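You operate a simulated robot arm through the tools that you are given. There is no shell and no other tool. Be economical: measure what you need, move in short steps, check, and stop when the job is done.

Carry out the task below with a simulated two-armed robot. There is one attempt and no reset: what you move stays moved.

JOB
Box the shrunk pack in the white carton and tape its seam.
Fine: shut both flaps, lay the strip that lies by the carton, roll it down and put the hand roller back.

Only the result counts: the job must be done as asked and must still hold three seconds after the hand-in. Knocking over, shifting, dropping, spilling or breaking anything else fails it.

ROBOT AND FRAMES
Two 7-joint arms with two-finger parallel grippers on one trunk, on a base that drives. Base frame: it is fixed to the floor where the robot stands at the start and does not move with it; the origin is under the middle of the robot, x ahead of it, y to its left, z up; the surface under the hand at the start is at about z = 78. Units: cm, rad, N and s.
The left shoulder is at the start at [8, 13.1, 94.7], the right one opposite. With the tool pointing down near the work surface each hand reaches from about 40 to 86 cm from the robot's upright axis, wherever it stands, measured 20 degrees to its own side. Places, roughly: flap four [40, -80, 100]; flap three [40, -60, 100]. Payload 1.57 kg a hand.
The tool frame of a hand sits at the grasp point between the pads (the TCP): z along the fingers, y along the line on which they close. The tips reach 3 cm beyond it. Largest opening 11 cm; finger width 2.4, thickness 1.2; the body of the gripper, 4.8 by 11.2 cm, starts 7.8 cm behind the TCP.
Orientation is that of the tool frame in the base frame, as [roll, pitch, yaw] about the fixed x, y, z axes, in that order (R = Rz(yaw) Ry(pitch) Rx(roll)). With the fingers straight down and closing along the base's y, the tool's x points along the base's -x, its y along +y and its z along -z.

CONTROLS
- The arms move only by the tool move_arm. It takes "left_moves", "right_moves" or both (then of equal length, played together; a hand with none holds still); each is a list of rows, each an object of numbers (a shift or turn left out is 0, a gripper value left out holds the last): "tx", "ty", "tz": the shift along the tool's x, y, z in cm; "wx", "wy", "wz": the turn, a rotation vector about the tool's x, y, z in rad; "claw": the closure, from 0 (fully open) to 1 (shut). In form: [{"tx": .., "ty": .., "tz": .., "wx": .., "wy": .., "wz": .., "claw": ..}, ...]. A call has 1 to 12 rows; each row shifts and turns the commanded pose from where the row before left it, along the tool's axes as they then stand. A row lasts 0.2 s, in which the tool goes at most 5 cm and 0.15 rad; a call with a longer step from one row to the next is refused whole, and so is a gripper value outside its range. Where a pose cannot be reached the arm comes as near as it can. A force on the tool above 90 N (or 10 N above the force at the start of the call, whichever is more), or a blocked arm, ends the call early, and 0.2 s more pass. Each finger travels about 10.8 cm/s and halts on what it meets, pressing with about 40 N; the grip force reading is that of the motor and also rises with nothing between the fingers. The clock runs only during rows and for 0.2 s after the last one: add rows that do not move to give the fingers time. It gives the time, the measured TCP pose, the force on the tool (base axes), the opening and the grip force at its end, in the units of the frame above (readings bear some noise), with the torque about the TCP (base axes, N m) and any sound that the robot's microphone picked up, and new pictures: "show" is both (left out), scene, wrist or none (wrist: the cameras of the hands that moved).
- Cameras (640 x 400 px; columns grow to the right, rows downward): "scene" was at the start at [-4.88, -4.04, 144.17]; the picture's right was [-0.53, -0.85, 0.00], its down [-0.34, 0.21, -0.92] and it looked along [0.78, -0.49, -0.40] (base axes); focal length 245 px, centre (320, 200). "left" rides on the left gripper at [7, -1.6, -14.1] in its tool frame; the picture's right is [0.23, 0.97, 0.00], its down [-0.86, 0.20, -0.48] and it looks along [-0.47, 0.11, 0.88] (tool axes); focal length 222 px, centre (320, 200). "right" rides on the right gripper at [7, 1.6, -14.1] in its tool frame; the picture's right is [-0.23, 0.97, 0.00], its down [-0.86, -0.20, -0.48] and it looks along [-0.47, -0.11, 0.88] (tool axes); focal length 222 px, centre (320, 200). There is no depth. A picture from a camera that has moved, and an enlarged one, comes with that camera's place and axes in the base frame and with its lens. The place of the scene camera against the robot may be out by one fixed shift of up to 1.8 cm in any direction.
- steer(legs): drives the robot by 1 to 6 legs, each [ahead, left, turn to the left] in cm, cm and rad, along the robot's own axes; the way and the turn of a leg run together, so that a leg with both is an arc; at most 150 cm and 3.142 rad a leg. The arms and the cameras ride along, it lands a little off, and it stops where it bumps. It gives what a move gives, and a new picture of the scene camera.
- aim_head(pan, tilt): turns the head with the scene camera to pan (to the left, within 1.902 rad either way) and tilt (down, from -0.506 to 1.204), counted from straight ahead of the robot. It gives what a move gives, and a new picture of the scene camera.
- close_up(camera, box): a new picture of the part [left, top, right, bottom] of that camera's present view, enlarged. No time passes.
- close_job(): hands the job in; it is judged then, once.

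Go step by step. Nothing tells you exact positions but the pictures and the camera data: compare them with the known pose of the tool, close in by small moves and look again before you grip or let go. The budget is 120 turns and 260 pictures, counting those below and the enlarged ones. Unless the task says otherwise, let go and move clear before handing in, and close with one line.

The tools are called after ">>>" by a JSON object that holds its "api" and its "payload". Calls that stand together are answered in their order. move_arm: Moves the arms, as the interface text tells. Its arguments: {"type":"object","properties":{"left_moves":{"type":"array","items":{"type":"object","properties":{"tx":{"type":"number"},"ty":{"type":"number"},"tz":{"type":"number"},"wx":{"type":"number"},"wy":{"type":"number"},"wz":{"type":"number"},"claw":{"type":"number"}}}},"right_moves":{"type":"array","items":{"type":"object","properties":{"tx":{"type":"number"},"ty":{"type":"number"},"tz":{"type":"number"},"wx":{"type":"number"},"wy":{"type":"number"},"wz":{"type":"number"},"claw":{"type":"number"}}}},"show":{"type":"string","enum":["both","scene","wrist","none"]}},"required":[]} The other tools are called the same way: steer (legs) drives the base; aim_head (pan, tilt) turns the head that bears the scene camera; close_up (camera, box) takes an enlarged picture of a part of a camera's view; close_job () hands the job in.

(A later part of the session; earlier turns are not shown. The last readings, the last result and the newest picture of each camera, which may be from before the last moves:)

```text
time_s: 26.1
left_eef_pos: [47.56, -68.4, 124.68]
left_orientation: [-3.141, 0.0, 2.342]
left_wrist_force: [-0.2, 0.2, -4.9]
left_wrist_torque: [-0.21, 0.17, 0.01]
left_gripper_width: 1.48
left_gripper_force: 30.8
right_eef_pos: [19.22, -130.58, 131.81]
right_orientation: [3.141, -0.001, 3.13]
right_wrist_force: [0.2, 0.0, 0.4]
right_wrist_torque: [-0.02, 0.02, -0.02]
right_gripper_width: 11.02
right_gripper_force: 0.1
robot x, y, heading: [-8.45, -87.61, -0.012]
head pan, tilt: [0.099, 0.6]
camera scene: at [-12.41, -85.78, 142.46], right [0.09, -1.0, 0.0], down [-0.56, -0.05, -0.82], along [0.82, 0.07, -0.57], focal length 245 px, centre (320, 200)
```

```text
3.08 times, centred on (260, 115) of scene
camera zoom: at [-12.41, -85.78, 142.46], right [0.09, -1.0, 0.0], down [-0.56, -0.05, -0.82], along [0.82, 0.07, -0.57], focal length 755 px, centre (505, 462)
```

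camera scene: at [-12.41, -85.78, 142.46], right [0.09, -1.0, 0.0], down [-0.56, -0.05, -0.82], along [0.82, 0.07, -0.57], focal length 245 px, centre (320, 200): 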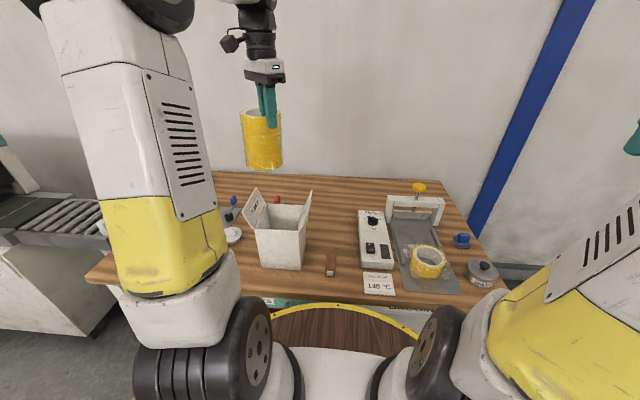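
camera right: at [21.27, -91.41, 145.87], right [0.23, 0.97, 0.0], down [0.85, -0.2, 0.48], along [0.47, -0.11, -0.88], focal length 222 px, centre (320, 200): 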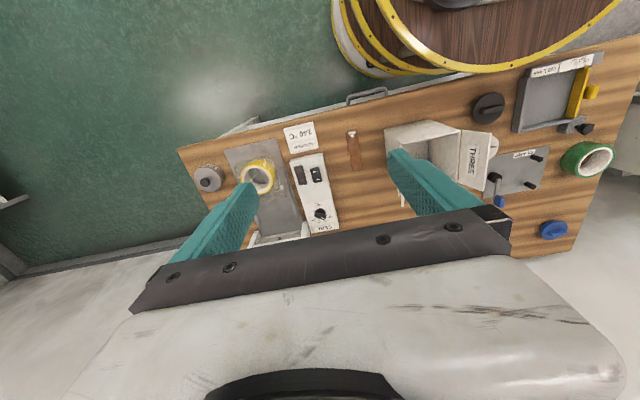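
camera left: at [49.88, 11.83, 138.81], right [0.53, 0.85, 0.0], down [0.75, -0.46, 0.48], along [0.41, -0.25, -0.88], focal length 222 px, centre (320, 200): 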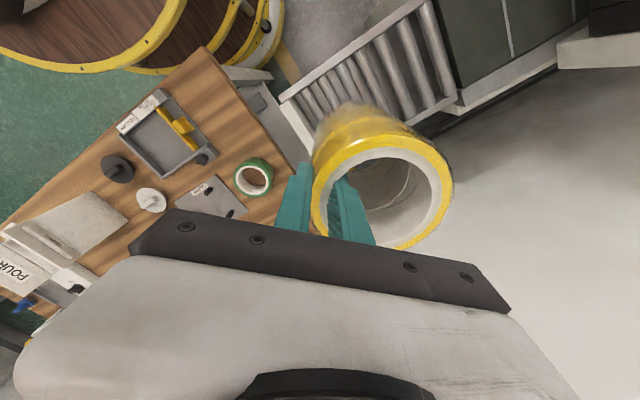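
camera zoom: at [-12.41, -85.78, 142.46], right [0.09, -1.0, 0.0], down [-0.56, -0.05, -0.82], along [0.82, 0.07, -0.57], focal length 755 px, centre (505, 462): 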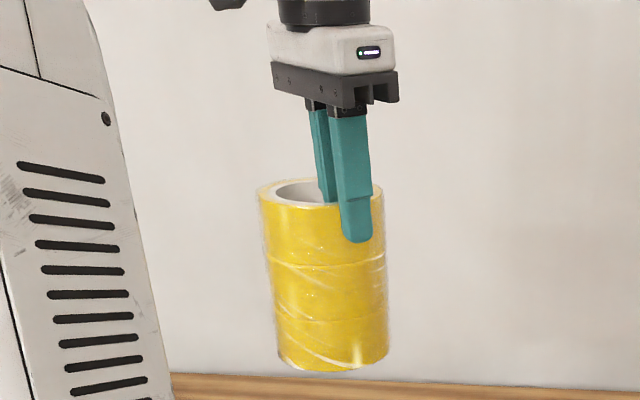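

Carton centre by the wrist view: about [45.0, -69.4], rim z≈95. I'll shift the pack over it and look.

>>> {"api": "move_arm", "payload": {"left_moves": [{"tx": 0.35, "ty": -2.3}, {"tx": 0.36, "ty": -2.4}, {"tx": 0.36, "ty": -2.4}, {"tz": 3}, {"tz": 3}, {}, {}], "show": "none"}}

>>> {"api": "close_up", "payload": {"camera": "scene", "box": [190, 90, 370, 280]}}

>>> {"api": "close_up", "payload": {"camera": "left", "box": [180, 20, 500, 240]}}

```text
time_s: 27.7
left_eef_pos: [41.74, -72.61, 118.6]
left_orientation: [-3.142, 0.003, 2.343]
left_wrist_force: [-0.2, -0.1, -5.8]
left_wrist_torque: [-0.16, 0.15, 0.02]
left_gripper_width: 1.45
left_gripper_force: 30.8
right_eef_pos: [19.32, -130.59, 131.77]
right_orientation: [-3.139, 0.001, 3.128]
right_wrist_force: [0.5, -0.2, -0.4]
right_wrist_torque: [0.0, 0.03, 0.01]
right_gripper_width: 10.97
right_gripper_force: 0.1
robot x, y, heading: [-8.58, -87.92, -0.013]
head pan, tilt: [0.099, 0.6]
```

```text
2.11 times, centred on (280, 185) of scene
camera zoom: at [-12.41, -85.79, 142.46], right [0.09, -1.0, 0.0], down [-0.56, -0.05, -0.82], along [0.82, 0.07, -0.57], focal length 517 px, centre (404, 232)
```

zoom: 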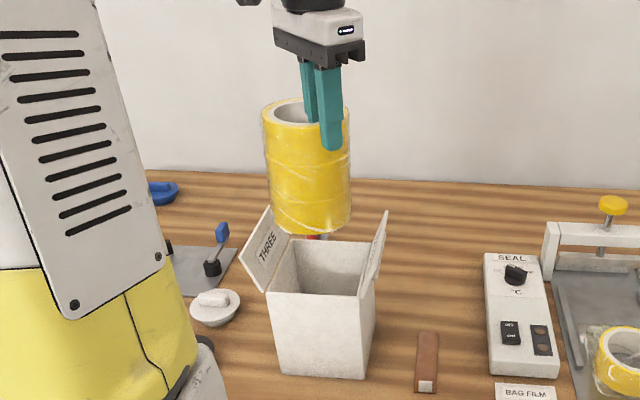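

```text
1.82 times, centred on (340, 130) of left
camera zoom: at [35.76, -68.84, 132.74], right [0.54, 0.84, 0.0], down [0.74, -0.47, 0.48], along [0.4, -0.26, -0.88], focal length 404 px, centre (284, 327)
```

zoom: 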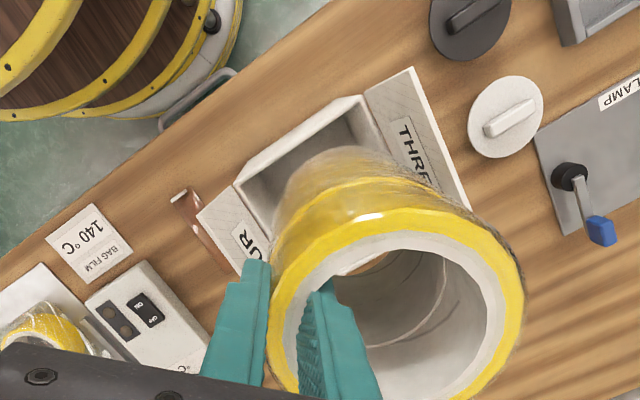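

Aligned in y, and x is consistent. Descend to just above the rim and check.

>>> {"api": "move_arm", "payload": {"left_moves": [{"tz": 3}, {"tz": 3}, {"tz": 2}, {}], "show": "none"}}

>>> {"api": "close_up", "payload": {"camera": "scene", "box": [220, 130, 350, 280]}}

>>> {"api": "close_up", "payload": {"camera": "left", "box": [180, 20, 500, 240]}}

```text
time_s: 28.7
left_eef_pos: [41.76, -72.54, 110.49]
left_orientation: [-3.141, -0.001, 2.344]
left_wrist_force: [-0.8, 0.2, -5.0]
left_wrist_torque: [-0.17, 0.16, 0.03]
left_gripper_width: 1.48
left_gripper_force: 30.9
right_eef_pos: [19.19, -130.68, 131.79]
right_orientation: [3.141, -0.001, 3.129]
right_wrist_force: [-0.2, -0.1, 0.1]
right_wrist_torque: [0.01, 0.04, -0.02]
right_gripper_width: 11.0
right_gripper_force: 0.0
robot x, y, heading: [-8.57, -87.48, -0.02]
head pan, tilt: [0.099, 0.6]
```

```text
2.67 times, centred on (285, 205) of scene
camera zoom: at [-12.41, -85.79, 142.46], right [0.09, -1.0, 0.0], down [-0.56, -0.05, -0.82], along [0.82, 0.07, -0.57], focal length 654 px, centre (413, 187)
```

zoom: 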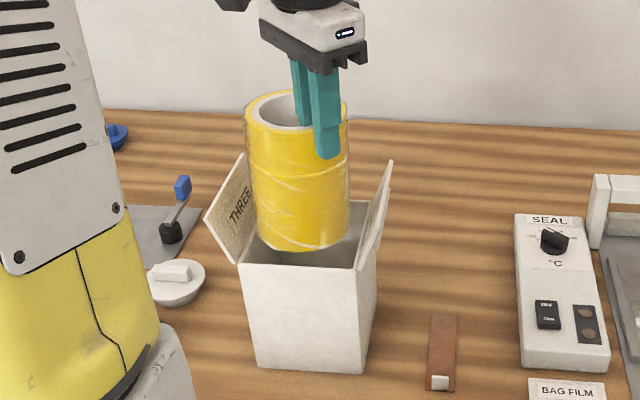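

```text
1.82 times, centred on (340, 130) of left
camera zoom: at [35.77, -68.78, 124.68], right [0.54, 0.84, 0.0], down [0.74, -0.47, 0.48], along [0.4, -0.26, -0.88], focal length 404 px, centre (284, 327)
```

zoom: 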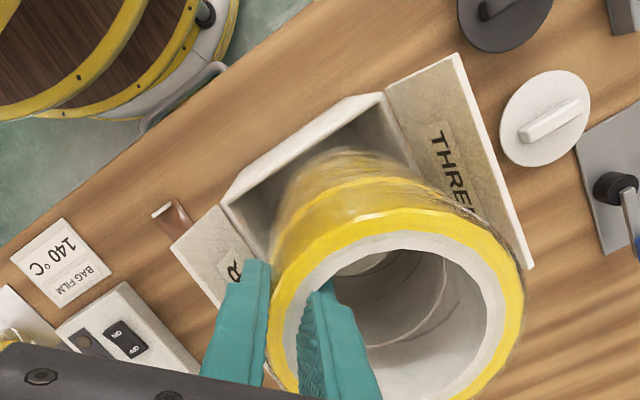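

Well centred; nudging 0.3 cm forward and descending slowly into the carton.

>>> {"api": "move_arm", "payload": {"left_moves": [{"tx": -0.2, "ty": 0.2}, {"tz": 1.5}, {"tz": 1.5}, {"tz": 1.5}, {"tz": 1.5}, {}], "show": "none"}}

>>> {"api": "close_up", "payload": {"camera": "scene", "box": [220, 130, 350, 280]}}

>>> {"api": "close_up", "payload": {"camera": "left", "box": [180, 20, 500, 240]}}

```text
time_s: 30.1
left_eef_pos: [42.07, -72.6, 104.74]
left_orientation: [3.141, 0.0, 2.342]
left_wrist_force: [0.2, -1.0, -5.8]
left_wrist_torque: [-0.18, 0.17, -0.01]
left_gripper_width: 1.48
left_gripper_force: 31.1
right_eef_pos: [19.21, -130.59, 131.72]
right_orientation: [-3.141, 0.0, 3.129]
right_wrist_force: [0.5, 0.2, -0.4]
right_wrist_torque: [0.01, 0.01, -0.01]
right_gripper_width: 10.99
right_gripper_force: 0.0
robot x, y, heading: [-8.61, -87.44, -0.012]
head pan, tilt: [0.099, 0.6]
```

```text
2.67 times, centred on (285, 205) of scene
camera zoom: at [-12.41, -85.79, 142.46], right [0.09, -1.0, 0.0], down [-0.56, -0.05, -0.82], along [0.82, 0.07, -0.57], focal length 654 px, centre (413, 187)
```

zoom: 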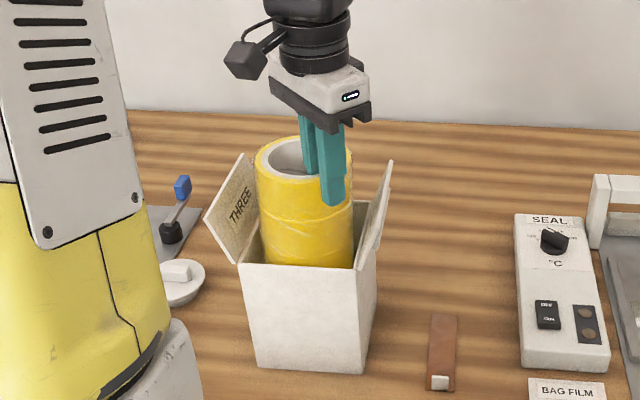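

```text
1.82 times, centred on (340, 130) of left
camera zoom: at [36.07, -68.88, 118.74], right [0.54, 0.84, 0.0], down [0.74, -0.47, 0.48], along [0.4, -0.26, -0.88], focal length 404 px, centre (284, 327)
```

zoom: 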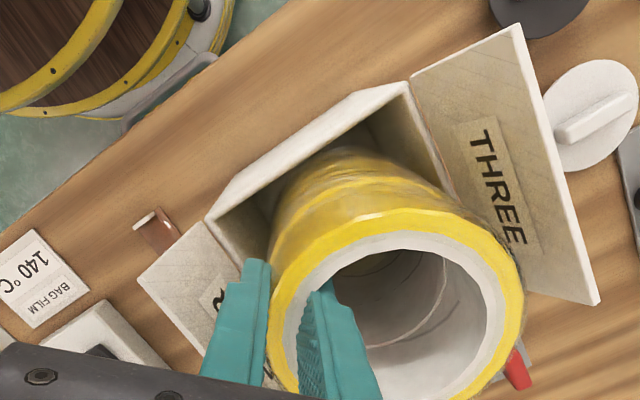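

The pack enters cleanly. Continue down, slower near the floor.

>>> {"api": "move_arm", "payload": {"left_moves": [{"tz": 1.5}, {"tz": 1.5}, {"tz": 1.5}, {"tz": 1.5}, {"tz": 1.5}, {"tz": 1.5}, {"tz": 1}, {}], "show": "none"}}

>>> {"api": "close_up", "payload": {"camera": "scene", "box": [220, 130, 350, 280]}}

>>> {"api": "close_up", "payload": {"camera": "left", "box": [180, 20, 500, 240]}}

```text
time_s: 31.9
left_eef_pos: [42.18, -72.79, 94.66]
left_orientation: [-3.141, 0.001, 2.345]
left_wrist_force: [-0.8, 0.1, -5.7]
left_wrist_torque: [-0.15, 0.1, -0.03]
left_gripper_width: 1.45
left_gripper_force: 31.5
right_eef_pos: [19.4, -130.57, 131.81]
right_orientation: [-3.142, -0.001, 3.13]
right_wrist_force: [-0.7, -0.1, 0.2]
right_wrist_torque: [-0.02, -0.03, -0.03]
right_gripper_width: 11.0
right_gripper_force: 0.2
robot x, y, heading: [-8.46, -87.68, -0.003]
head pan, tilt: [0.099, 0.6]
```

```text
2.67 times, centred on (285, 205) of scene
camera zoom: at [-12.41, -85.79, 142.46], right [0.09, -1.0, 0.0], down [-0.56, -0.05, -0.82], along [0.82, 0.07, -0.57], focal length 654 px, centre (413, 187)
```

zoom: 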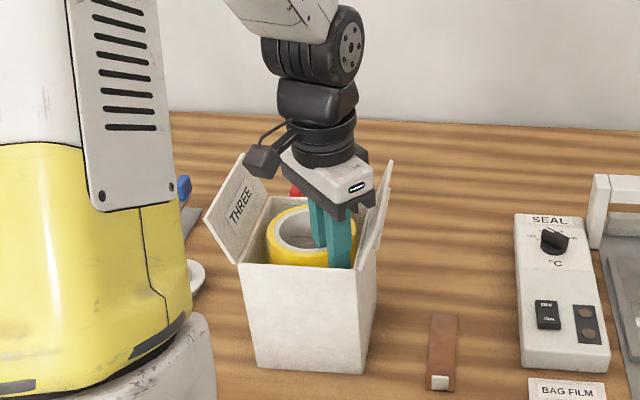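

```text
1.82 times, centred on (340, 130) of left
camera zoom: at [36.14, -68.91, 108.85], right [0.54, 0.84, 0.0], down [0.74, -0.47, 0.48], along [0.4, -0.26, -0.88], focal length 404 px, centre (284, 327)
```

zoom: 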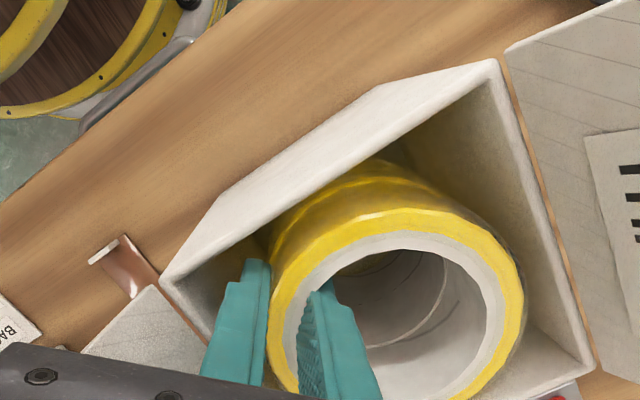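

Still free. Lower in small steps until contact.

>>> {"api": "move_arm", "payload": {"left_moves": [{"tz": 0.7}, {"tz": 0.7}, {"tz": 0.6}, {}], "show": "none"}}

>>> {"api": "close_up", "payload": {"camera": "scene", "box": [220, 130, 350, 280]}}

```text
time_s: 32.9
left_eef_pos: [42.21, -72.49, 92.95]
left_orientation: [3.14, 0.003, 2.343]
left_wrist_force: [-5.8, 3.9, 21.5]
left_wrist_torque: [-0.11, -0.35, 0.09]
left_gripper_width: 1.52
left_gripper_force: 31.0
right_eef_pos: [19.25, -130.53, 131.8]
right_orientation: [-3.142, -0.001, 3.13]
right_wrist_force: [-0.6, -0.4, -0.4]
right_wrist_torque: [0.02, 0.01, -0.01]
right_gripper_width: 11.0
right_gripper_force: 0.1
robot x, y, heading: [-8.48, -87.72, -0.015]
head pan, tilt: [0.099, 0.6]
```

```text
2.67 times, centred on (285, 205) of scene
camera zoom: at [-12.51, -85.79, 142.46], right [0.09, -1.0, 0.0], down [-0.56, -0.05, -0.83], along [0.82, 0.07, -0.56], focal length 654 px, centre (413, 187)
```

zoom: 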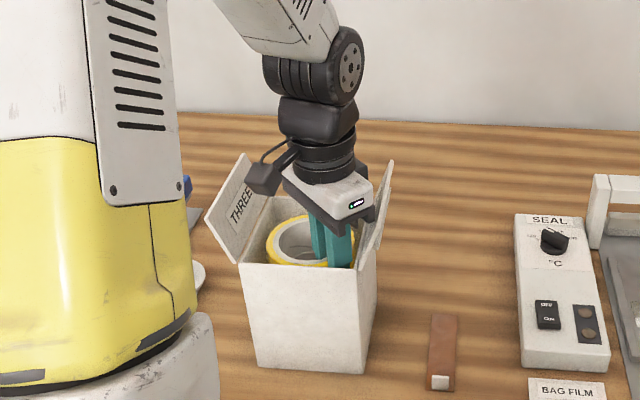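

Floor contact. Ease up 0.3 and open slightly, then withdraw.

>>> {"api": "move_arm", "payload": {"left_moves": [{"tz": -0.3}, {"claw": 0.8}, {"claw": 0.8}, {}], "show": "none"}}

>>> {"api": "close_up", "payload": {"camera": "left", "box": [180, 20, 500, 240]}}

```text
time_s: 33.9
left_eef_pos: [42.19, -72.65, 93.14]
left_orientation: [3.141, -0.002, 2.343]
left_wrist_force: [-0.2, 0.2, 0.6]
left_wrist_torque: [-0.03, 0.01, 0.0]
left_gripper_width: 2.18
left_gripper_force: 0.0
right_eef_pos: [19.16, -130.64, 131.86]
right_orientation: [3.141, 0.001, 3.128]
right_wrist_force: [-0.9, 0.5, 0.3]
right_wrist_torque: [0.03, 0.01, -0.01]
right_gripper_width: 10.96
right_gripper_force: 0.1
robot x, y, heading: [-8.51, -87.55, -0.011]
head pan, tilt: [0.099, 0.6]
```

```text
1.82 times, centred on (340, 130) of left
camera zoom: at [36.13, -68.84, 107.13], right [0.54, 0.84, 0.0], down [0.74, -0.47, 0.48], along [0.4, -0.26, -0.88], focal length 404 px, centre (284, 327)
```

zoom: 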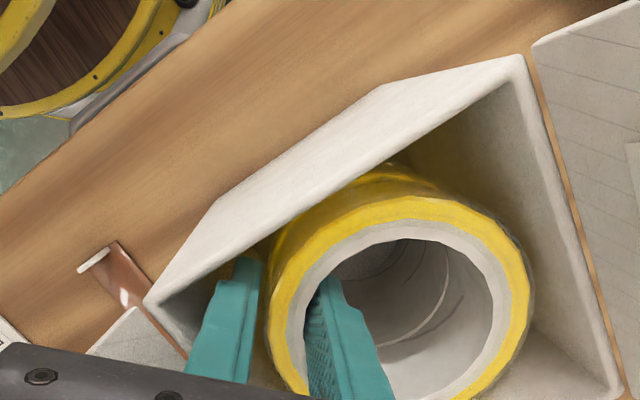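

Released with clearance. Withdraw straight up and close the fingers.

>>> {"api": "move_arm", "payload": {"left_moves": [{"tz": -0.7}, {"tz": -1}, {"tz": -1.5}, {"tz": -3}, {"tz": -4}, {"tz": -4}, {"tz": -4, "wz": -0.13}, {"tz": -3, "wz": -0.13}, {"wz": -0.135}, {"wz": -0.135}, {"wz": -0.135}, {"wz": -0.133}], "show": "none"}}

>>> {"api": "move_arm", "payload": {"left_moves": [{"ty": 3.5, "tx": -1.4, "claw": 1.0}, {"ty": 3.5, "tx": -1.4}, {"ty": 3.5}, {"ty": 3.5}, {"ty": 3.5}, {}], "show": "both"}}

>>> {"api": "close_up", "payload": {"camera": "scene", "box": [220, 130, 350, 280]}}

```text
time_s: 36.5
left_eef_pos: [41.98, -72.67, 114.2]
left_orientation: [3.141, 0.0, -3.141]
left_wrist_force: [0.1, -0.1, 0.4]
left_wrist_torque: [0.04, -0.01, 0.01]
left_gripper_width: 2.19
left_gripper_force: 0.0
right_eef_pos: [19.27, -130.66, 131.75]
right_orientation: [-3.14, -0.001, 3.129]
right_wrist_force: [0.1, 0.1, 0.3]
right_wrist_torque: [0.02, 0.0, 0.01]
right_gripper_width: 11.0
right_gripper_force: 0.1
robot x, y, heading: [-8.54, -87.76, -0.014]
head pan, tilt: [0.099, 0.6]
```

```text
time_s: 37.9
left_eef_pos: [44.83, -55.1, 114.24]
left_orientation: [-3.141, 0.0, 3.14]
left_wrist_force: [-0.1, 0.4, 0.0]
left_wrist_torque: [0.01, 0.01, 0.01]
left_gripper_width: 0.02
left_gripper_force: 21.5
right_eef_pos: [19.23, -130.59, 131.82]
right_orientation: [-3.141, 0.0, 3.129]
right_wrist_force: [-0.2, 0.3, -0.5]
right_wrist_torque: [-0.01, -0.02, 0.02]
right_gripper_width: 10.99
right_gripper_force: 0.1
robot x, y, heading: [-8.38, -87.78, -0.01]
head pan, tilt: [0.099, 0.6]
camera scene: at [-12.42, -85.79, 142.46], right [0.09, -1.0, 0.0], down [-0.56, -0.05, -0.82], along [0.82, 0.07, -0.57], focal length 245 px, centre (320, 200)
camera left: at [37.9, -56.66, 128.33], right [-0.23, 0.97, 0.0], down [0.86, 0.2, 0.48], along [0.47, 0.11, -0.88], focal length 222 px, centre (320, 200)
```

scene: 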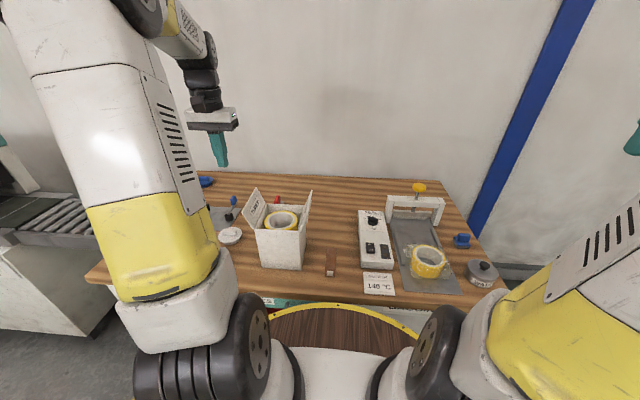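
left: 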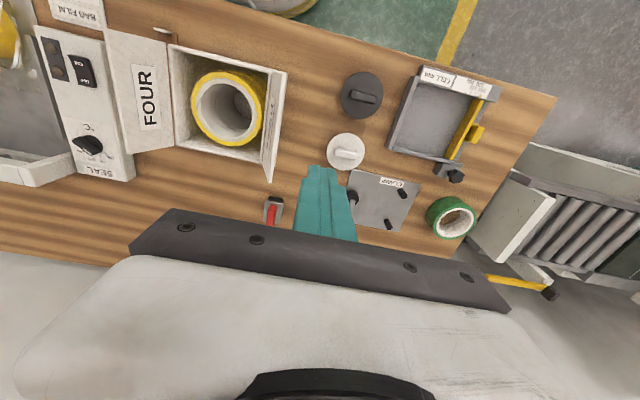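

```text
2.67 times, centred on (285, 205) of scene
camera zoom: at [-12.42, -85.79, 142.46], right [0.09, -1.0, 0.0], down [-0.56, -0.05, -0.82], along [0.82, 0.07, -0.57], focal length 654 px, centre (413, 187)
```

zoom: 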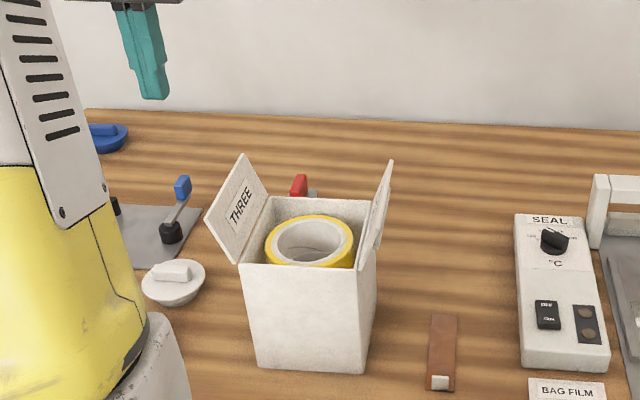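

The pack sits well in the carton. Now shut flap three: go down outside it and sweep inward.

>>> {"api": "move_arm", "payload": {"left_moves": [{"tz": 4}, {"tz": 4}, {"tz": 4}, {"tz": 2.2}, {"ty": -1.5}, {"ty": -1.5}, {"ty": -1.5}, {"ty": -1.5}, {"ty": -1.5}, {}], "show": "wrist"}}

>>> {"api": "close_up", "payload": {"camera": "scene", "box": [220, 130, 350, 280]}}

```text
time_s: 40.1
left_eef_pos: [45.01, -62.64, 100.07]
left_orientation: [-3.141, -0.001, -3.141]
left_wrist_force: [0.4, 0.2, -0.6]
left_wrist_torque: [0.03, -0.03, 0.0]
left_gripper_width: 0.0
left_gripper_force: 21.3
right_eef_pos: [19.19, -130.69, 131.86]
right_orientation: [-3.141, -0.001, 3.13]
right_wrist_force: [0.2, 0.1, 0.2]
right_wrist_torque: [0.02, -0.02, 0.01]
right_gripper_width: 11.01
right_gripper_force: 0.1
robot x, y, heading: [-8.36, -87.4, -0.015]
head pan, tilt: [0.099, 0.6]
camera left: at [37.94, -64.37, 114.12], right [-0.23, 0.97, 0.0], down [0.86, 0.2, 0.48], along [0.47, 0.11, -0.88], focal length 222 px, centre (320, 200)
```

left: 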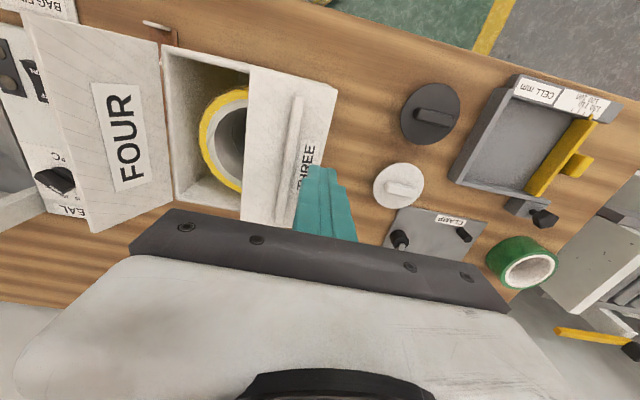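

```text
2.67 times, centred on (285, 205) of scene
camera zoom: at [-12.42, -85.79, 142.46], right [0.09, -1.0, 0.0], down [-0.56, -0.05, -0.82], along [0.82, 0.07, -0.57], focal length 654 px, centre (413, 187)
```

zoom: 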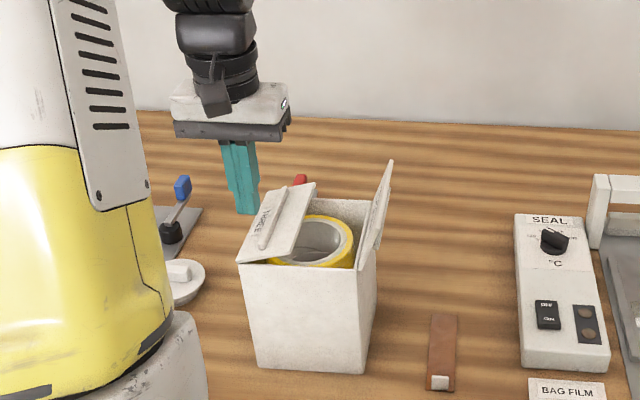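

Flap three follows easily. Continue the sweep and press down gently.

>>> {"api": "move_arm", "payload": {"left_moves": [{"ty": -1.2}, {"ty": -1.2}, {"ty": -1.2}, {"ty": -0.6}, {"tz": 0.5}, {"tz": 0.5}, {}], "show": "wrist"}}

>>> {"api": "close_up", "payload": {"camera": "scene", "box": [220, 130, 350, 280]}}

```text
time_s: 41.7
left_eef_pos: [44.82, -66.71, 99.21]
left_orientation: [-3.141, 0.0, 3.141]
left_wrist_force: [-2.1, 0.2, 14.9]
left_wrist_torque: [0.14, 0.06, 0.03]
left_gripper_width: 0.0
left_gripper_force: 21.7
right_eef_pos: [19.27, -130.61, 131.88]
right_orientation: [3.141, 0.0, 3.13]
right_wrist_force: [-1.2, -0.5, 0.3]
right_wrist_torque: [0.0, 0.0, -0.02]
right_gripper_width: 11.02
right_gripper_force: 0.0
robot x, y, heading: [-8.52, -87.63, -0.014]
head pan, tilt: [0.099, 0.6]
camera left: at [37.89, -68.49, 113.21], right [-0.23, 0.97, 0.0], down [0.85, 0.2, 0.48], along [0.47, 0.11, -0.88], focal length 222 px, centre (320, 200)
```

left: 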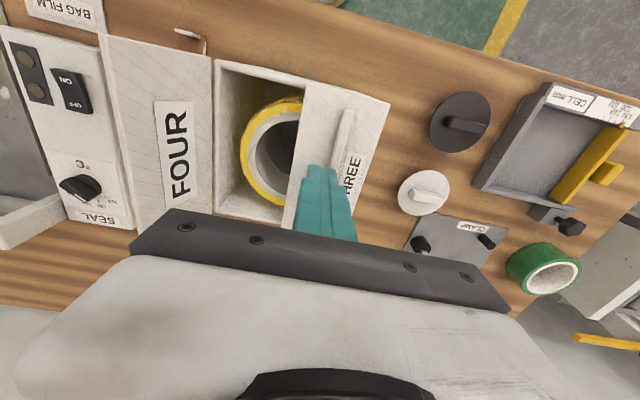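

```text
2.67 times, centred on (285, 205) of scene
camera zoom: at [-12.47, -85.81, 142.46], right [0.09, -1.0, 0.0], down [-0.56, -0.05, -0.83], along [0.82, 0.07, -0.56], focal length 654 px, centre (413, 187)
```

zoom: 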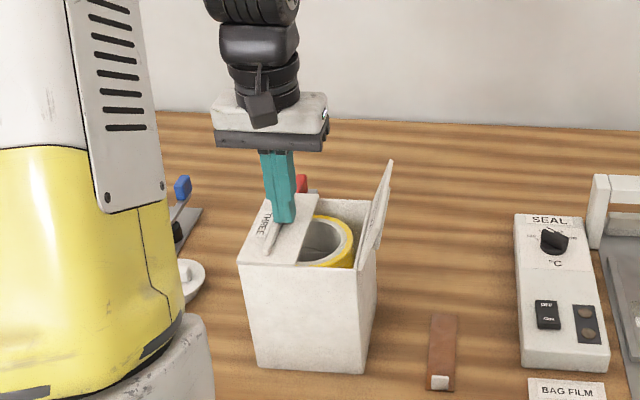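

Flap three is down. I'll lift off and see whether it stays.

>>> {"api": "move_arm", "payload": {"left_moves": [{"tz": -2}, {"tz": -3}, {"tz": -3}, {}, {}], "show": "none"}}

>>> {"api": "close_up", "payload": {"camera": "scene", "box": [220, 130, 350, 280]}}

```text
time_s: 42.9
left_eef_pos: [44.98, -66.94, 106.99]
left_orientation: [-3.142, 0.001, 3.139]
left_wrist_force: [-0.4, -0.1, 0.8]
left_wrist_torque: [-0.03, 0.01, -0.02]
left_gripper_width: 0.0
left_gripper_force: 21.2
right_eef_pos: [19.23, -130.63, 131.73]
right_orientation: [3.141, -0.001, 3.129]
right_wrist_force: [1.5, 0.4, -0.1]
right_wrist_torque: [0.01, 0.04, -0.01]
right_gripper_width: 11.02
right_gripper_force: 0.1
robot x, y, heading: [-8.66, -87.56, -0.007]
head pan, tilt: [0.099, 0.6]
```

```text
2.67 times, centred on (285, 205) of scene
camera zoom: at [-12.42, -85.79, 142.46], right [0.09, -1.0, 0.0], down [-0.56, -0.05, -0.82], along [0.82, 0.07, -0.57], focal length 654 px, centre (413, 187)
```

zoom: 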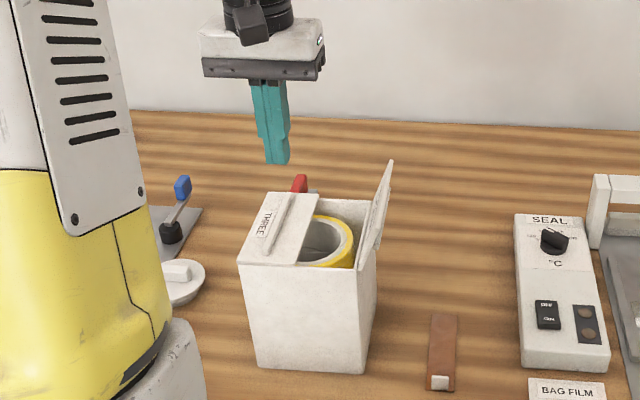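

Flap three stays. Now go round to the outside of flap four and sweep it in.

>>> {"api": "move_arm", "payload": {"left_moves": [{"tz": -4}, {"tz": -3, "ty": -3}, {"ty": -5}, {"ty": -5}, {"ty": -4.5}, {"tz": 4}, {"tz": 4}, {"tz": 4}, {"tz": 2}, {}], "show": "none"}}

>>> {"api": "close_up", "payload": {"camera": "scene", "box": [220, 110, 400, 280]}}

```text
time_s: 45.1
left_eef_pos: [44.93, -84.47, 99.92]
left_orientation: [3.141, 0.0, -3.141]
left_wrist_force: [-0.5, -0.3, 0.7]
left_wrist_torque: [0.01, -0.02, 0.0]
left_gripper_width: 0.0
left_gripper_force: 21.3
right_eef_pos: [19.22, -130.7, 131.77]
right_orientation: [-3.139, 0.0, 3.129]
right_wrist_force: [0.4, 0.1, -0.5]
right_wrist_torque: [0.01, 0.02, 0.0]
right_gripper_width: 11.0
right_gripper_force: 0.1
robot x, y, heading: [-8.58, -87.8, -0.015]
head pan, tilt: [0.099, 0.6]
```

```text
2.35 times, centred on (310, 195) of scene
camera zoom: at [-12.42, -85.8, 142.46], right [0.09, -1.0, 0.0], down [-0.56, -0.05, -0.82], along [0.82, 0.07, -0.57], focal length 577 px, centre (344, 212)
```

zoom: 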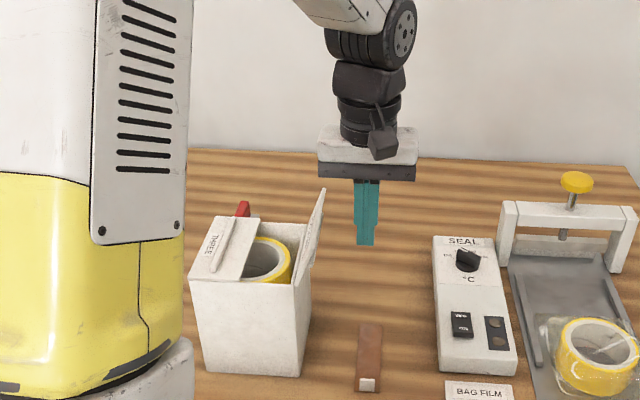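

>>> {"api": "move_arm", "payload": {"left_moves": [{"ty": 2}, {"ty": 1.5}, {"ty": 1.5}, {"ty": 1.5}, {"ty": 1.5}, {"ty": 1.5}, {"ty": 1.2}, {"ty": 1.2}, {"ty": 0.7}, {"tz": 0.5}, {"tz": 0.4}, {}], "show": "none"}}

>>> {"api": "close_up", "payload": {"camera": "scene", "box": [220, 130, 350, 280]}}

>>> {"api": "move_arm", "payload": {"left_moves": [{"tz": -2}, {"tz": -3}, {"tz": -4}, {"tz": -4}, {}], "show": "none"}}

>>> {"api": "close_up", "payload": {"camera": "scene", "box": [220, 130, 350, 280]}}

>>> {"api": "close_up", "payload": {"camera": "left", "box": [160, 20, 480, 220]}}

```text
time_s: 47.7
left_eef_pos: [44.99, -71.78, 99.26]
left_orientation: [3.141, 0.0, 3.14]
left_wrist_force: [0.8, -0.1, 1.1]
left_wrist_torque: [0.02, -0.05, 0.03]
left_gripper_width: 0.01
left_gripper_force: 21.4
right_eef_pos: [19.11, -130.59, 131.79]
right_orientation: [3.141, 0.0, 3.13]
right_wrist_force: [0.5, 0.3, -0.4]
right_wrist_torque: [0.0, -0.03, 0.0]
right_gripper_width: 11.0
right_gripper_force: 0.1
robot x, y, heading: [-8.79, -87.61, -0.011]
head pan, tilt: [0.099, 0.6]
```

```text
2.67 times, centred on (285, 205) of scene
camera zoom: at [-12.42, -85.79, 142.46], right [0.09, -1.0, 0.0], down [-0.56, -0.05, -0.82], along [0.82, 0.07, -0.57], focal length 654 px, centre (413, 187)
```

zoom: 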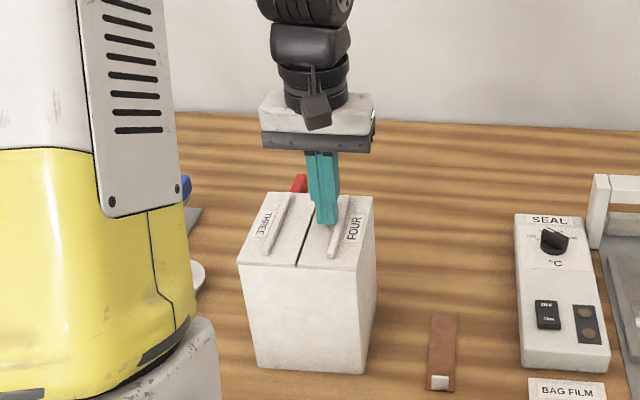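

```text
time_s: 48.9
left_eef_pos: [44.78, -71.62, 112.21]
left_orientation: [3.141, 0.0, 3.141]
left_wrist_force: [-0.5, 0.6, -0.3]
left_wrist_torque: [-0.02, 0.02, 0.0]
left_gripper_width: 0.0
left_gripper_force: 21.1
right_eef_pos: [19.19, -130.62, 131.77]
right_orientation: [3.141, 0.0, 3.131]
right_wrist_force: [0.5, -0.8, -0.2]
right_wrist_torque: [-0.01, -0.01, -0.01]
right_gripper_width: 10.98
right_gripper_force: 0.1
robot x, y, heading: [-8.45, -87.74, -0.011]
head pan, tilt: [0.099, 0.6]
```

```text
2.67 times, centred on (285, 205) of scene
camera zoom: at [-12.42, -85.79, 142.46], right [0.09, -1.0, 0.0], down [-0.56, -0.05, -0.82], along [0.82, 0.07, -0.57], focal length 654 px, centre (413, 187)
```

zoom: 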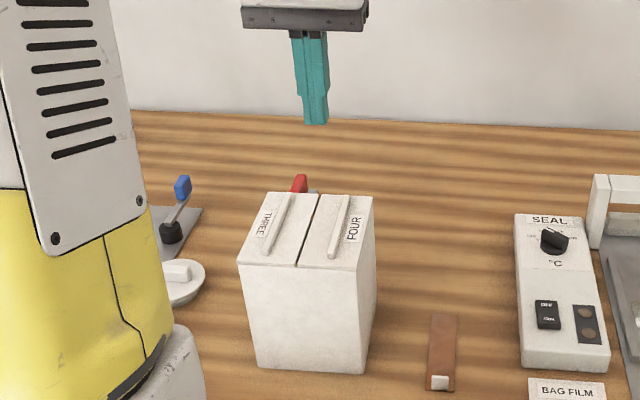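

```text
2.00 times, centred on (320, 120) of left
camera zoom: at [37.81, -73.31, 126.25], right [-0.23, 0.97, 0.0], down [0.86, 0.2, 0.48], along [0.47, 0.11, -0.88], focal length 444 px, centre (320, 360)
```

zoom: 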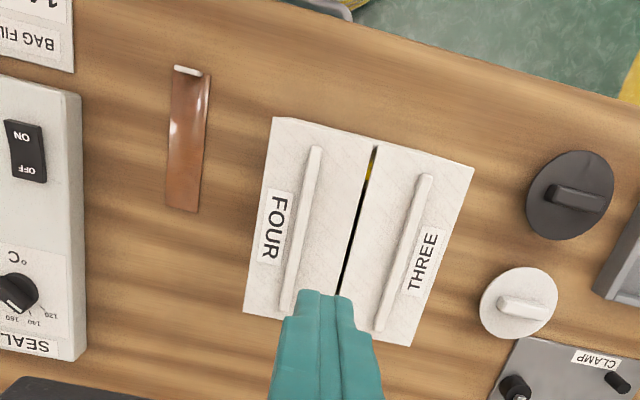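

Both flaps are shut and stay. The strip lies at x≈37–49.5, y≈-85.4 with a white tab standing at its near end. I'll shift the base right a bit and inspect the tab with the hand turned 90°.

>>> {"api": "steer", "payload": {"legs": [[-4, -13, 0.012]]}}

>>> {"api": "move_arm", "payload": {"left_moves": [{"wz": 0.143}, {"wz": 0.143}, {"wz": 0.143}, {"wz": 0.143}, {"wz": 0.143}, {"wz": 0.143}, {"wz": 0.143}, {"wz": 0.143}, {"wz": 0.143}, {"wz": 0.143}, {"wz": 0.141, "claw": 0.7}, {}], "show": "both"}}

```text
time_s: 50.2
left_eef_pos: [40.41, -84.04, 112.11]
left_orientation: [3.14, -0.001, -3.128]
left_wrist_force: [0.5, -0.1, 0.2]
left_wrist_torque: [0.01, -0.02, -0.01]
left_gripper_width: 0.0
left_gripper_force: 21.3
right_eef_pos: [15.7, -143.4, 131.79]
right_orientation: [-3.141, 0.0, -3.141]
right_wrist_force: [-0.1, -0.6, -0.2]
right_wrist_torque: [-0.01, -0.02, 0.03]
right_gripper_width: 11.02
right_gripper_force: 0.1
robot x, y, heading: [-12.38, -100.64, 0.003]
head pan, tilt: [0.099, 0.6]
camera scene: at [-16.47, -98.95, 142.46], right [0.1, -0.99, 0.0], down [-0.56, -0.06, -0.82], along [0.82, 0.08, -0.57], focal length 245 px, centre (320, 200)
```

scene: 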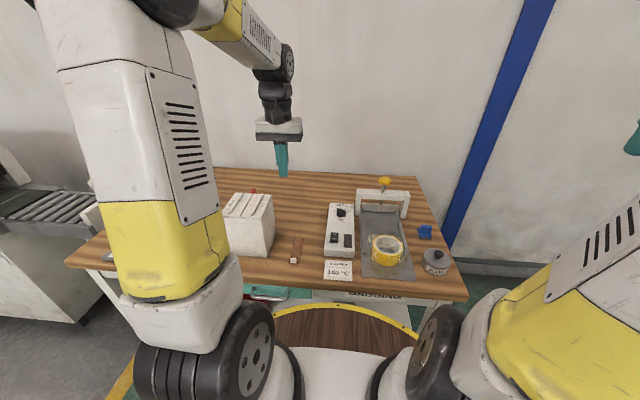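

```text
time_s: 52.9
left_eef_pos: [40.64, -83.99, 112.05]
left_orientation: [-3.139, 0.0, 1.583]
left_wrist_force: [0.4, -0.2, -0.3]
left_wrist_torque: [0.0, 0.0, 0.01]
left_gripper_width: 3.29
left_gripper_force: 0.1
right_eef_pos: [15.87, -143.29, 131.82]
right_orientation: [-3.141, 0.0, -3.139]
right_wrist_force: [-0.3, 0.3, 0.1]
right_wrist_torque: [0.02, -0.04, -0.02]
right_gripper_width: 10.99
right_gripper_force: 0.0
robot x, y, heading: [-12.56, -100.8, -0.002]
head pan, tilt: [0.099, 0.6]
camera scene: at [-16.48, -98.97, 142.46], right [0.1, -0.99, 0.0], down [-0.56, -0.06, -0.82], along [0.82, 0.08, -0.57], focal length 245 px, centre (320, 200)
camera left: at [38.86, -77.06, 126.19], right [0.97, 0.24, 0.0], down [0.21, -0.85, 0.48], along [0.11, -0.46, -0.88], focal length 222 px, centre (320, 200)
```

scene: 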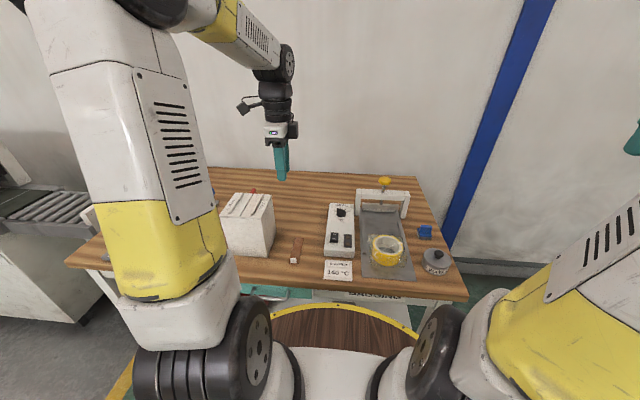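
left: 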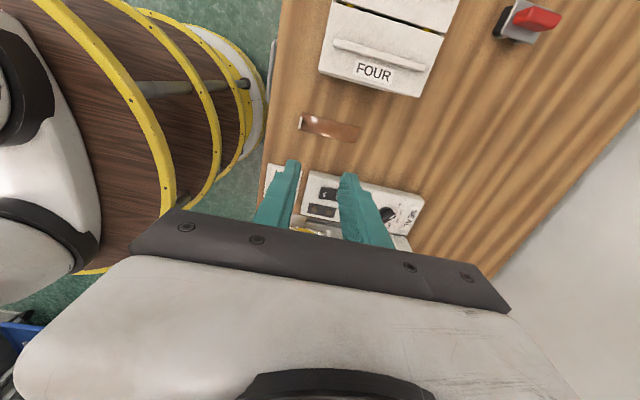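

The camera arm would come near the carton at low height on this side, so I'll turn the hand to the opposite yaw.

>>> {"api": "move_arm", "payload": {"left_moves": [{"wz": -0.148}, {"wz": -0.148}, {"wz": -0.148}, {"wz": -0.148}, {"wz": -0.148}, {"wz": -0.148}, {"wz": -0.148}, {"wz": -0.148}, {"wz": -0.148}, {"wz": -0.148}, {"wz": -0.148}], "show": "none"}}

>>> {"api": "move_arm", "payload": {"left_moves": [{"wz": -0.148}, {"wz": -0.148}, {"wz": -0.148}, {"wz": -0.148}, {"wz": -0.148}, {"wz": -0.148}, {"wz": -0.148}, {"wz": -0.148}, {"wz": -0.148}, {"wz": -0.148}, {"wz": -0.046}, {}], "show": "both"}}

```text
time_s: 55.2
left_eef_pos: [40.43, -83.91, 112.01]
left_orientation: [3.14, 0.0, -3.068]
left_wrist_force: [0.1, 0.4, -0.1]
left_wrist_torque: [-0.01, -0.01, -0.01]
left_gripper_width: 3.3
left_gripper_force: 0.0
right_eef_pos: [15.75, -143.29, 131.87]
right_orientation: [3.141, 0.0, -3.14]
right_wrist_force: [-0.5, -0.1, 0.1]
right_wrist_torque: [-0.01, 0.0, 0.01]
right_gripper_width: 11.01
right_gripper_force: 0.1
robot x, y, heading: [-12.61, -100.99, 0.002]
head pan, tilt: [0.099, 0.6]
```

```text
time_s: 57.9
left_eef_pos: [40.52, -83.91, 111.96]
left_orientation: [-3.141, -0.001, -1.542]
left_wrist_force: [0.9, 0.8, -0.2]
left_wrist_torque: [0.04, 0.0, 0.0]
left_gripper_width: 3.31
left_gripper_force: 0.0
right_eef_pos: [15.72, -143.44, 131.72]
right_orientation: [3.141, 0.0, -3.139]
right_wrist_force: [0.5, -0.5, 1.3]
right_wrist_torque: [0.01, 0.01, -0.04]
right_gripper_width: 10.99
right_gripper_force: 0.1
robot x, y, heading: [-12.79, -100.7, 0.001]
head pan, tilt: [0.099, 0.6]
camera scene: at [-16.48, -98.97, 142.46], right [0.1, -0.99, 0.0], down [-0.56, -0.06, -0.82], along [0.82, 0.08, -0.57], focal length 245 px, centre (320, 200)
camera left: at [42.36, -90.95, 126.2], right [-0.97, -0.25, 0.0], down [-0.22, 0.85, 0.48], along [-0.12, 0.46, -0.88], focal length 222 px, centre (320, 200)
```

scene: 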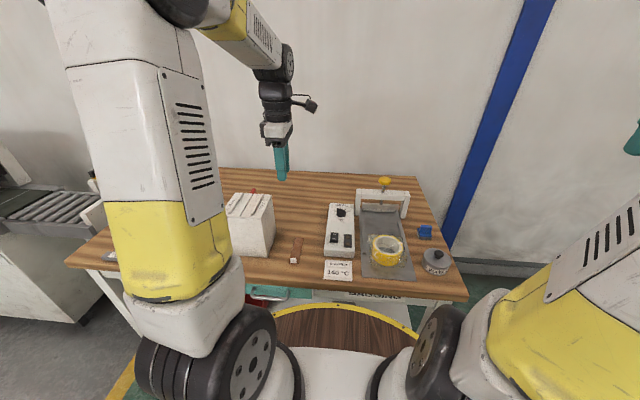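
left: 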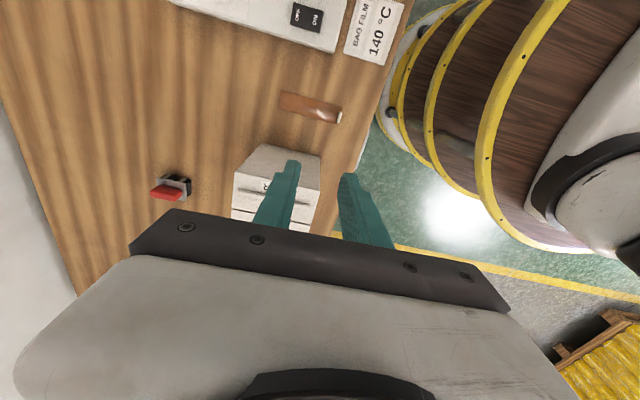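

Good. Now move above the tab and descend to inspect.

>>> {"api": "move_arm", "payload": {"left_moves": [{"wz": 0.029, "ty": 1.7, "tx": 0.75}, {"ty": 1.7, "tx": 0.75}, {"tz": 4}, {"tz": 4}, {"tz": 4}, {"tz": 4}, {}, {}], "show": "none"}}

>>> {"api": "close_up", "payload": {"camera": "left", "box": [180, 30, 440, 220]}}

>>> {"api": "close_up", "payload": {"camera": "scene", "box": [240, 180, 360, 280]}}

```text
time_s: 59.6
left_eef_pos: [36.97, -85.47, 96.21]
left_orientation: [3.141, 0.0, -1.574]
left_wrist_force: [-0.2, 0.5, -0.8]
left_wrist_torque: [0.01, -0.02, -0.01]
left_gripper_width: 3.29
left_gripper_force: 0.0
right_eef_pos: [15.78, -143.4, 131.85]
right_orientation: [-3.141, 0.0, -3.139]
right_wrist_force: [-1.1, 0.3, -0.8]
right_wrist_torque: [0.02, 0.01, 0.0]
right_gripper_width: 11.04
right_gripper_force: 0.0
robot x, y, heading: [-12.24, -100.63, 0.005]
head pan, tilt: [0.099, 0.6]
```

```text
2.11 times, centred on (310, 125) of left
camera zoom: at [38.62, -92.54, 110.25], right [-0.97, -0.22, 0.0], down [-0.2, 0.86, 0.48], along [-0.11, 0.47, -0.88], focal length 468 px, centre (341, 358)
```

zoom: 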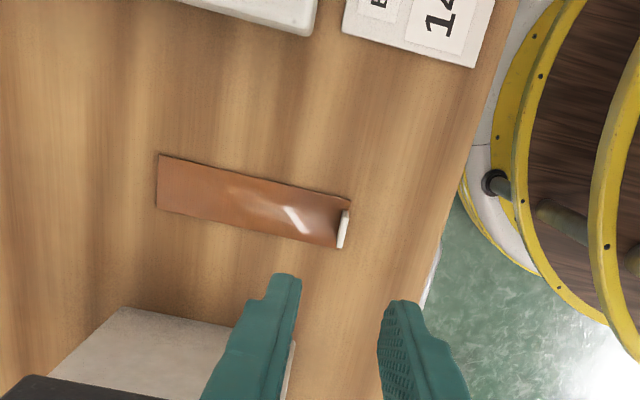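

```text
4.00 times, centred on (300, 230) of scene
camera zoom: at [-16.48, -98.97, 142.46], right [0.1, -0.99, 0.0], down [-0.56, -0.06, -0.82], along [0.82, 0.08, -0.57], focal length 982 px, centre (400, 80)
```

zoom: 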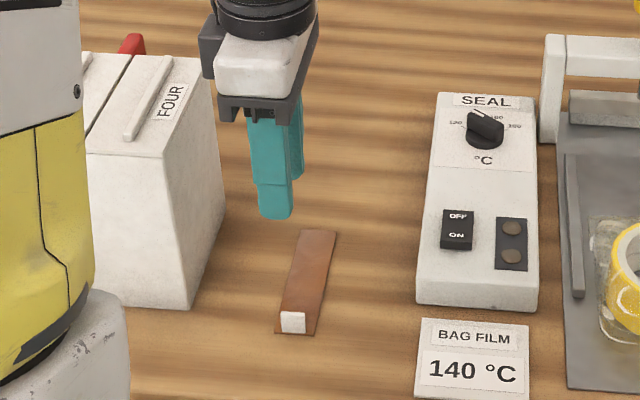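

The tab is at about [36.85, -85.3], ~1.5 cm high; strip ~12.3 × 3.5. Descend over it.

>>> {"api": "move_arm", "payload": {"left_moves": [{"tz": 4, "ty": 0.1, "tx": -0.1}, {"tz": 4}, {"tz": 3}, {"tz": 1.8}, {}], "show": "none"}}

>>> {"api": "close_up", "payload": {"camera": "left", "box": [200, 80, 440, 240]}}

>>> {"api": "close_up", "payload": {"camera": "scene", "box": [260, 200, 340, 280]}}

```text
time_s: 60.9
left_eef_pos: [36.94, -85.57, 83.22]
left_orientation: [-3.14, 0.0, -1.573]
left_wrist_force: [0.5, -0.2, 0.6]
left_wrist_torque: [0.01, 0.01, 0.02]
left_gripper_width: 3.29
left_gripper_force: 0.0
right_eef_pos: [15.87, -143.24, 131.8]
right_orientation: [3.141, 0.001, -3.14]
right_wrist_force: [-0.4, -0.5, -0.2]
right_wrist_torque: [-0.01, 0.0, -0.01]
right_gripper_width: 11.0
right_gripper_force: 0.0
robot x, y, heading: [-12.31, -100.37, 0.002]
head pan, tilt: [0.099, 0.6]
```

```text
2.50 times, centred on (320, 160) of left
camera zoom: at [38.6, -92.47, 97.4], right [-0.97, -0.22, 0.0], down [-0.2, 0.86, 0.48], along [-0.11, 0.47, -0.88], focal length 555 px, centre (320, 300)
```

zoom: 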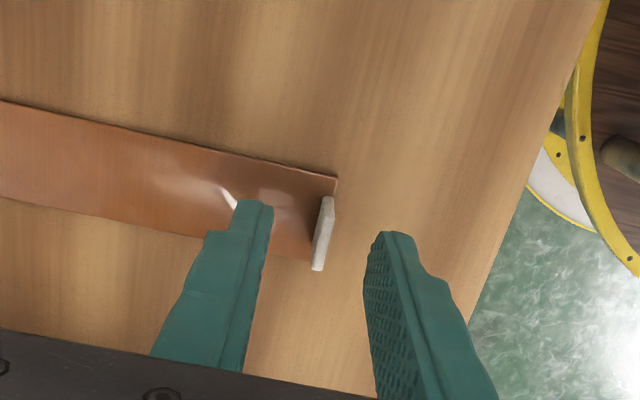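

```text
5.00 times, centred on (300, 240) of scene
camera zoom: at [-16.48, -98.97, 142.46], right [0.1, -0.99, 0.0], down [-0.56, -0.06, -0.82], along [0.82, 0.08, -0.57], focal length 1227 px, centre (420, 0)
```

zoom: 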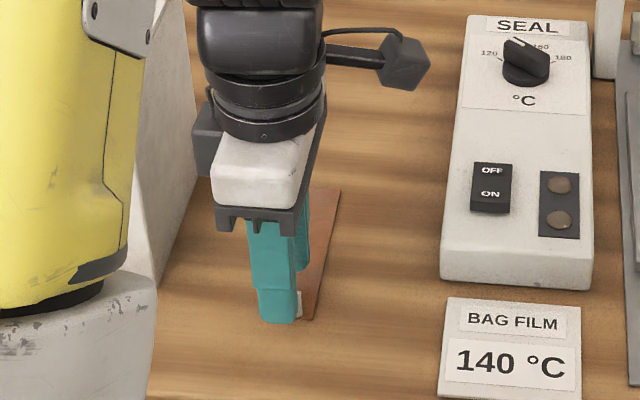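

Tab lies between the fingers. Final descent and pinch.

>>> {"api": "move_arm", "payload": {"left_moves": [{"ty": 0.1, "tx": -0.25, "tz": 0.8}, {"tz": 0.7}, {}, {"claw": 0.85}, {"claw": 1.0}, {}, {}], "show": "none"}}

>>> {"api": "close_up", "payload": {"camera": "left", "box": [200, 80, 440, 240]}}

```text
time_s: 62.5
left_eef_pos: [36.82, -85.12, 81.76]
left_orientation: [3.14, 0.0, -1.573]
left_wrist_force: [0.3, 0.0, -0.3]
left_wrist_torque: [0.0, -0.02, 0.0]
left_gripper_width: 0.21
left_gripper_force: 23.6
right_eef_pos: [15.8, -143.49, 131.79]
right_orientation: [-3.141, 0.001, -3.141]
right_wrist_force: [-0.3, 0.4, -0.1]
right_wrist_torque: [0.01, -0.02, 0.01]
right_gripper_width: 11.01
right_gripper_force: 0.3
robot x, y, heading: [-12.62, -101.05, 0.003]
head pan, tilt: [0.099, 0.6]
```

```text
2.50 times, centred on (320, 160) of left
camera zoom: at [38.45, -92.27, 95.9], right [-0.97, -0.22, 0.0], down [-0.2, 0.86, 0.48], along [-0.11, 0.47, -0.88], focal length 555 px, centre (320, 300)
```

zoom: 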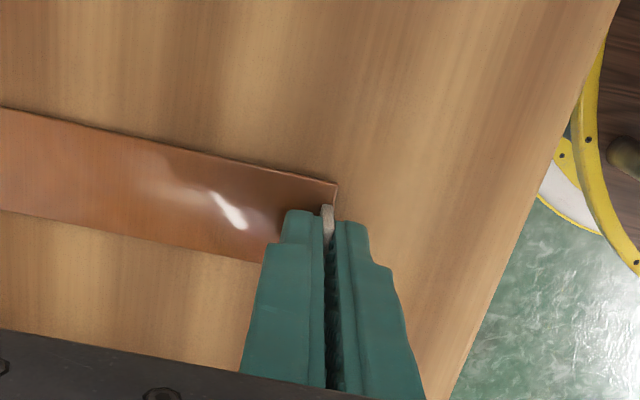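

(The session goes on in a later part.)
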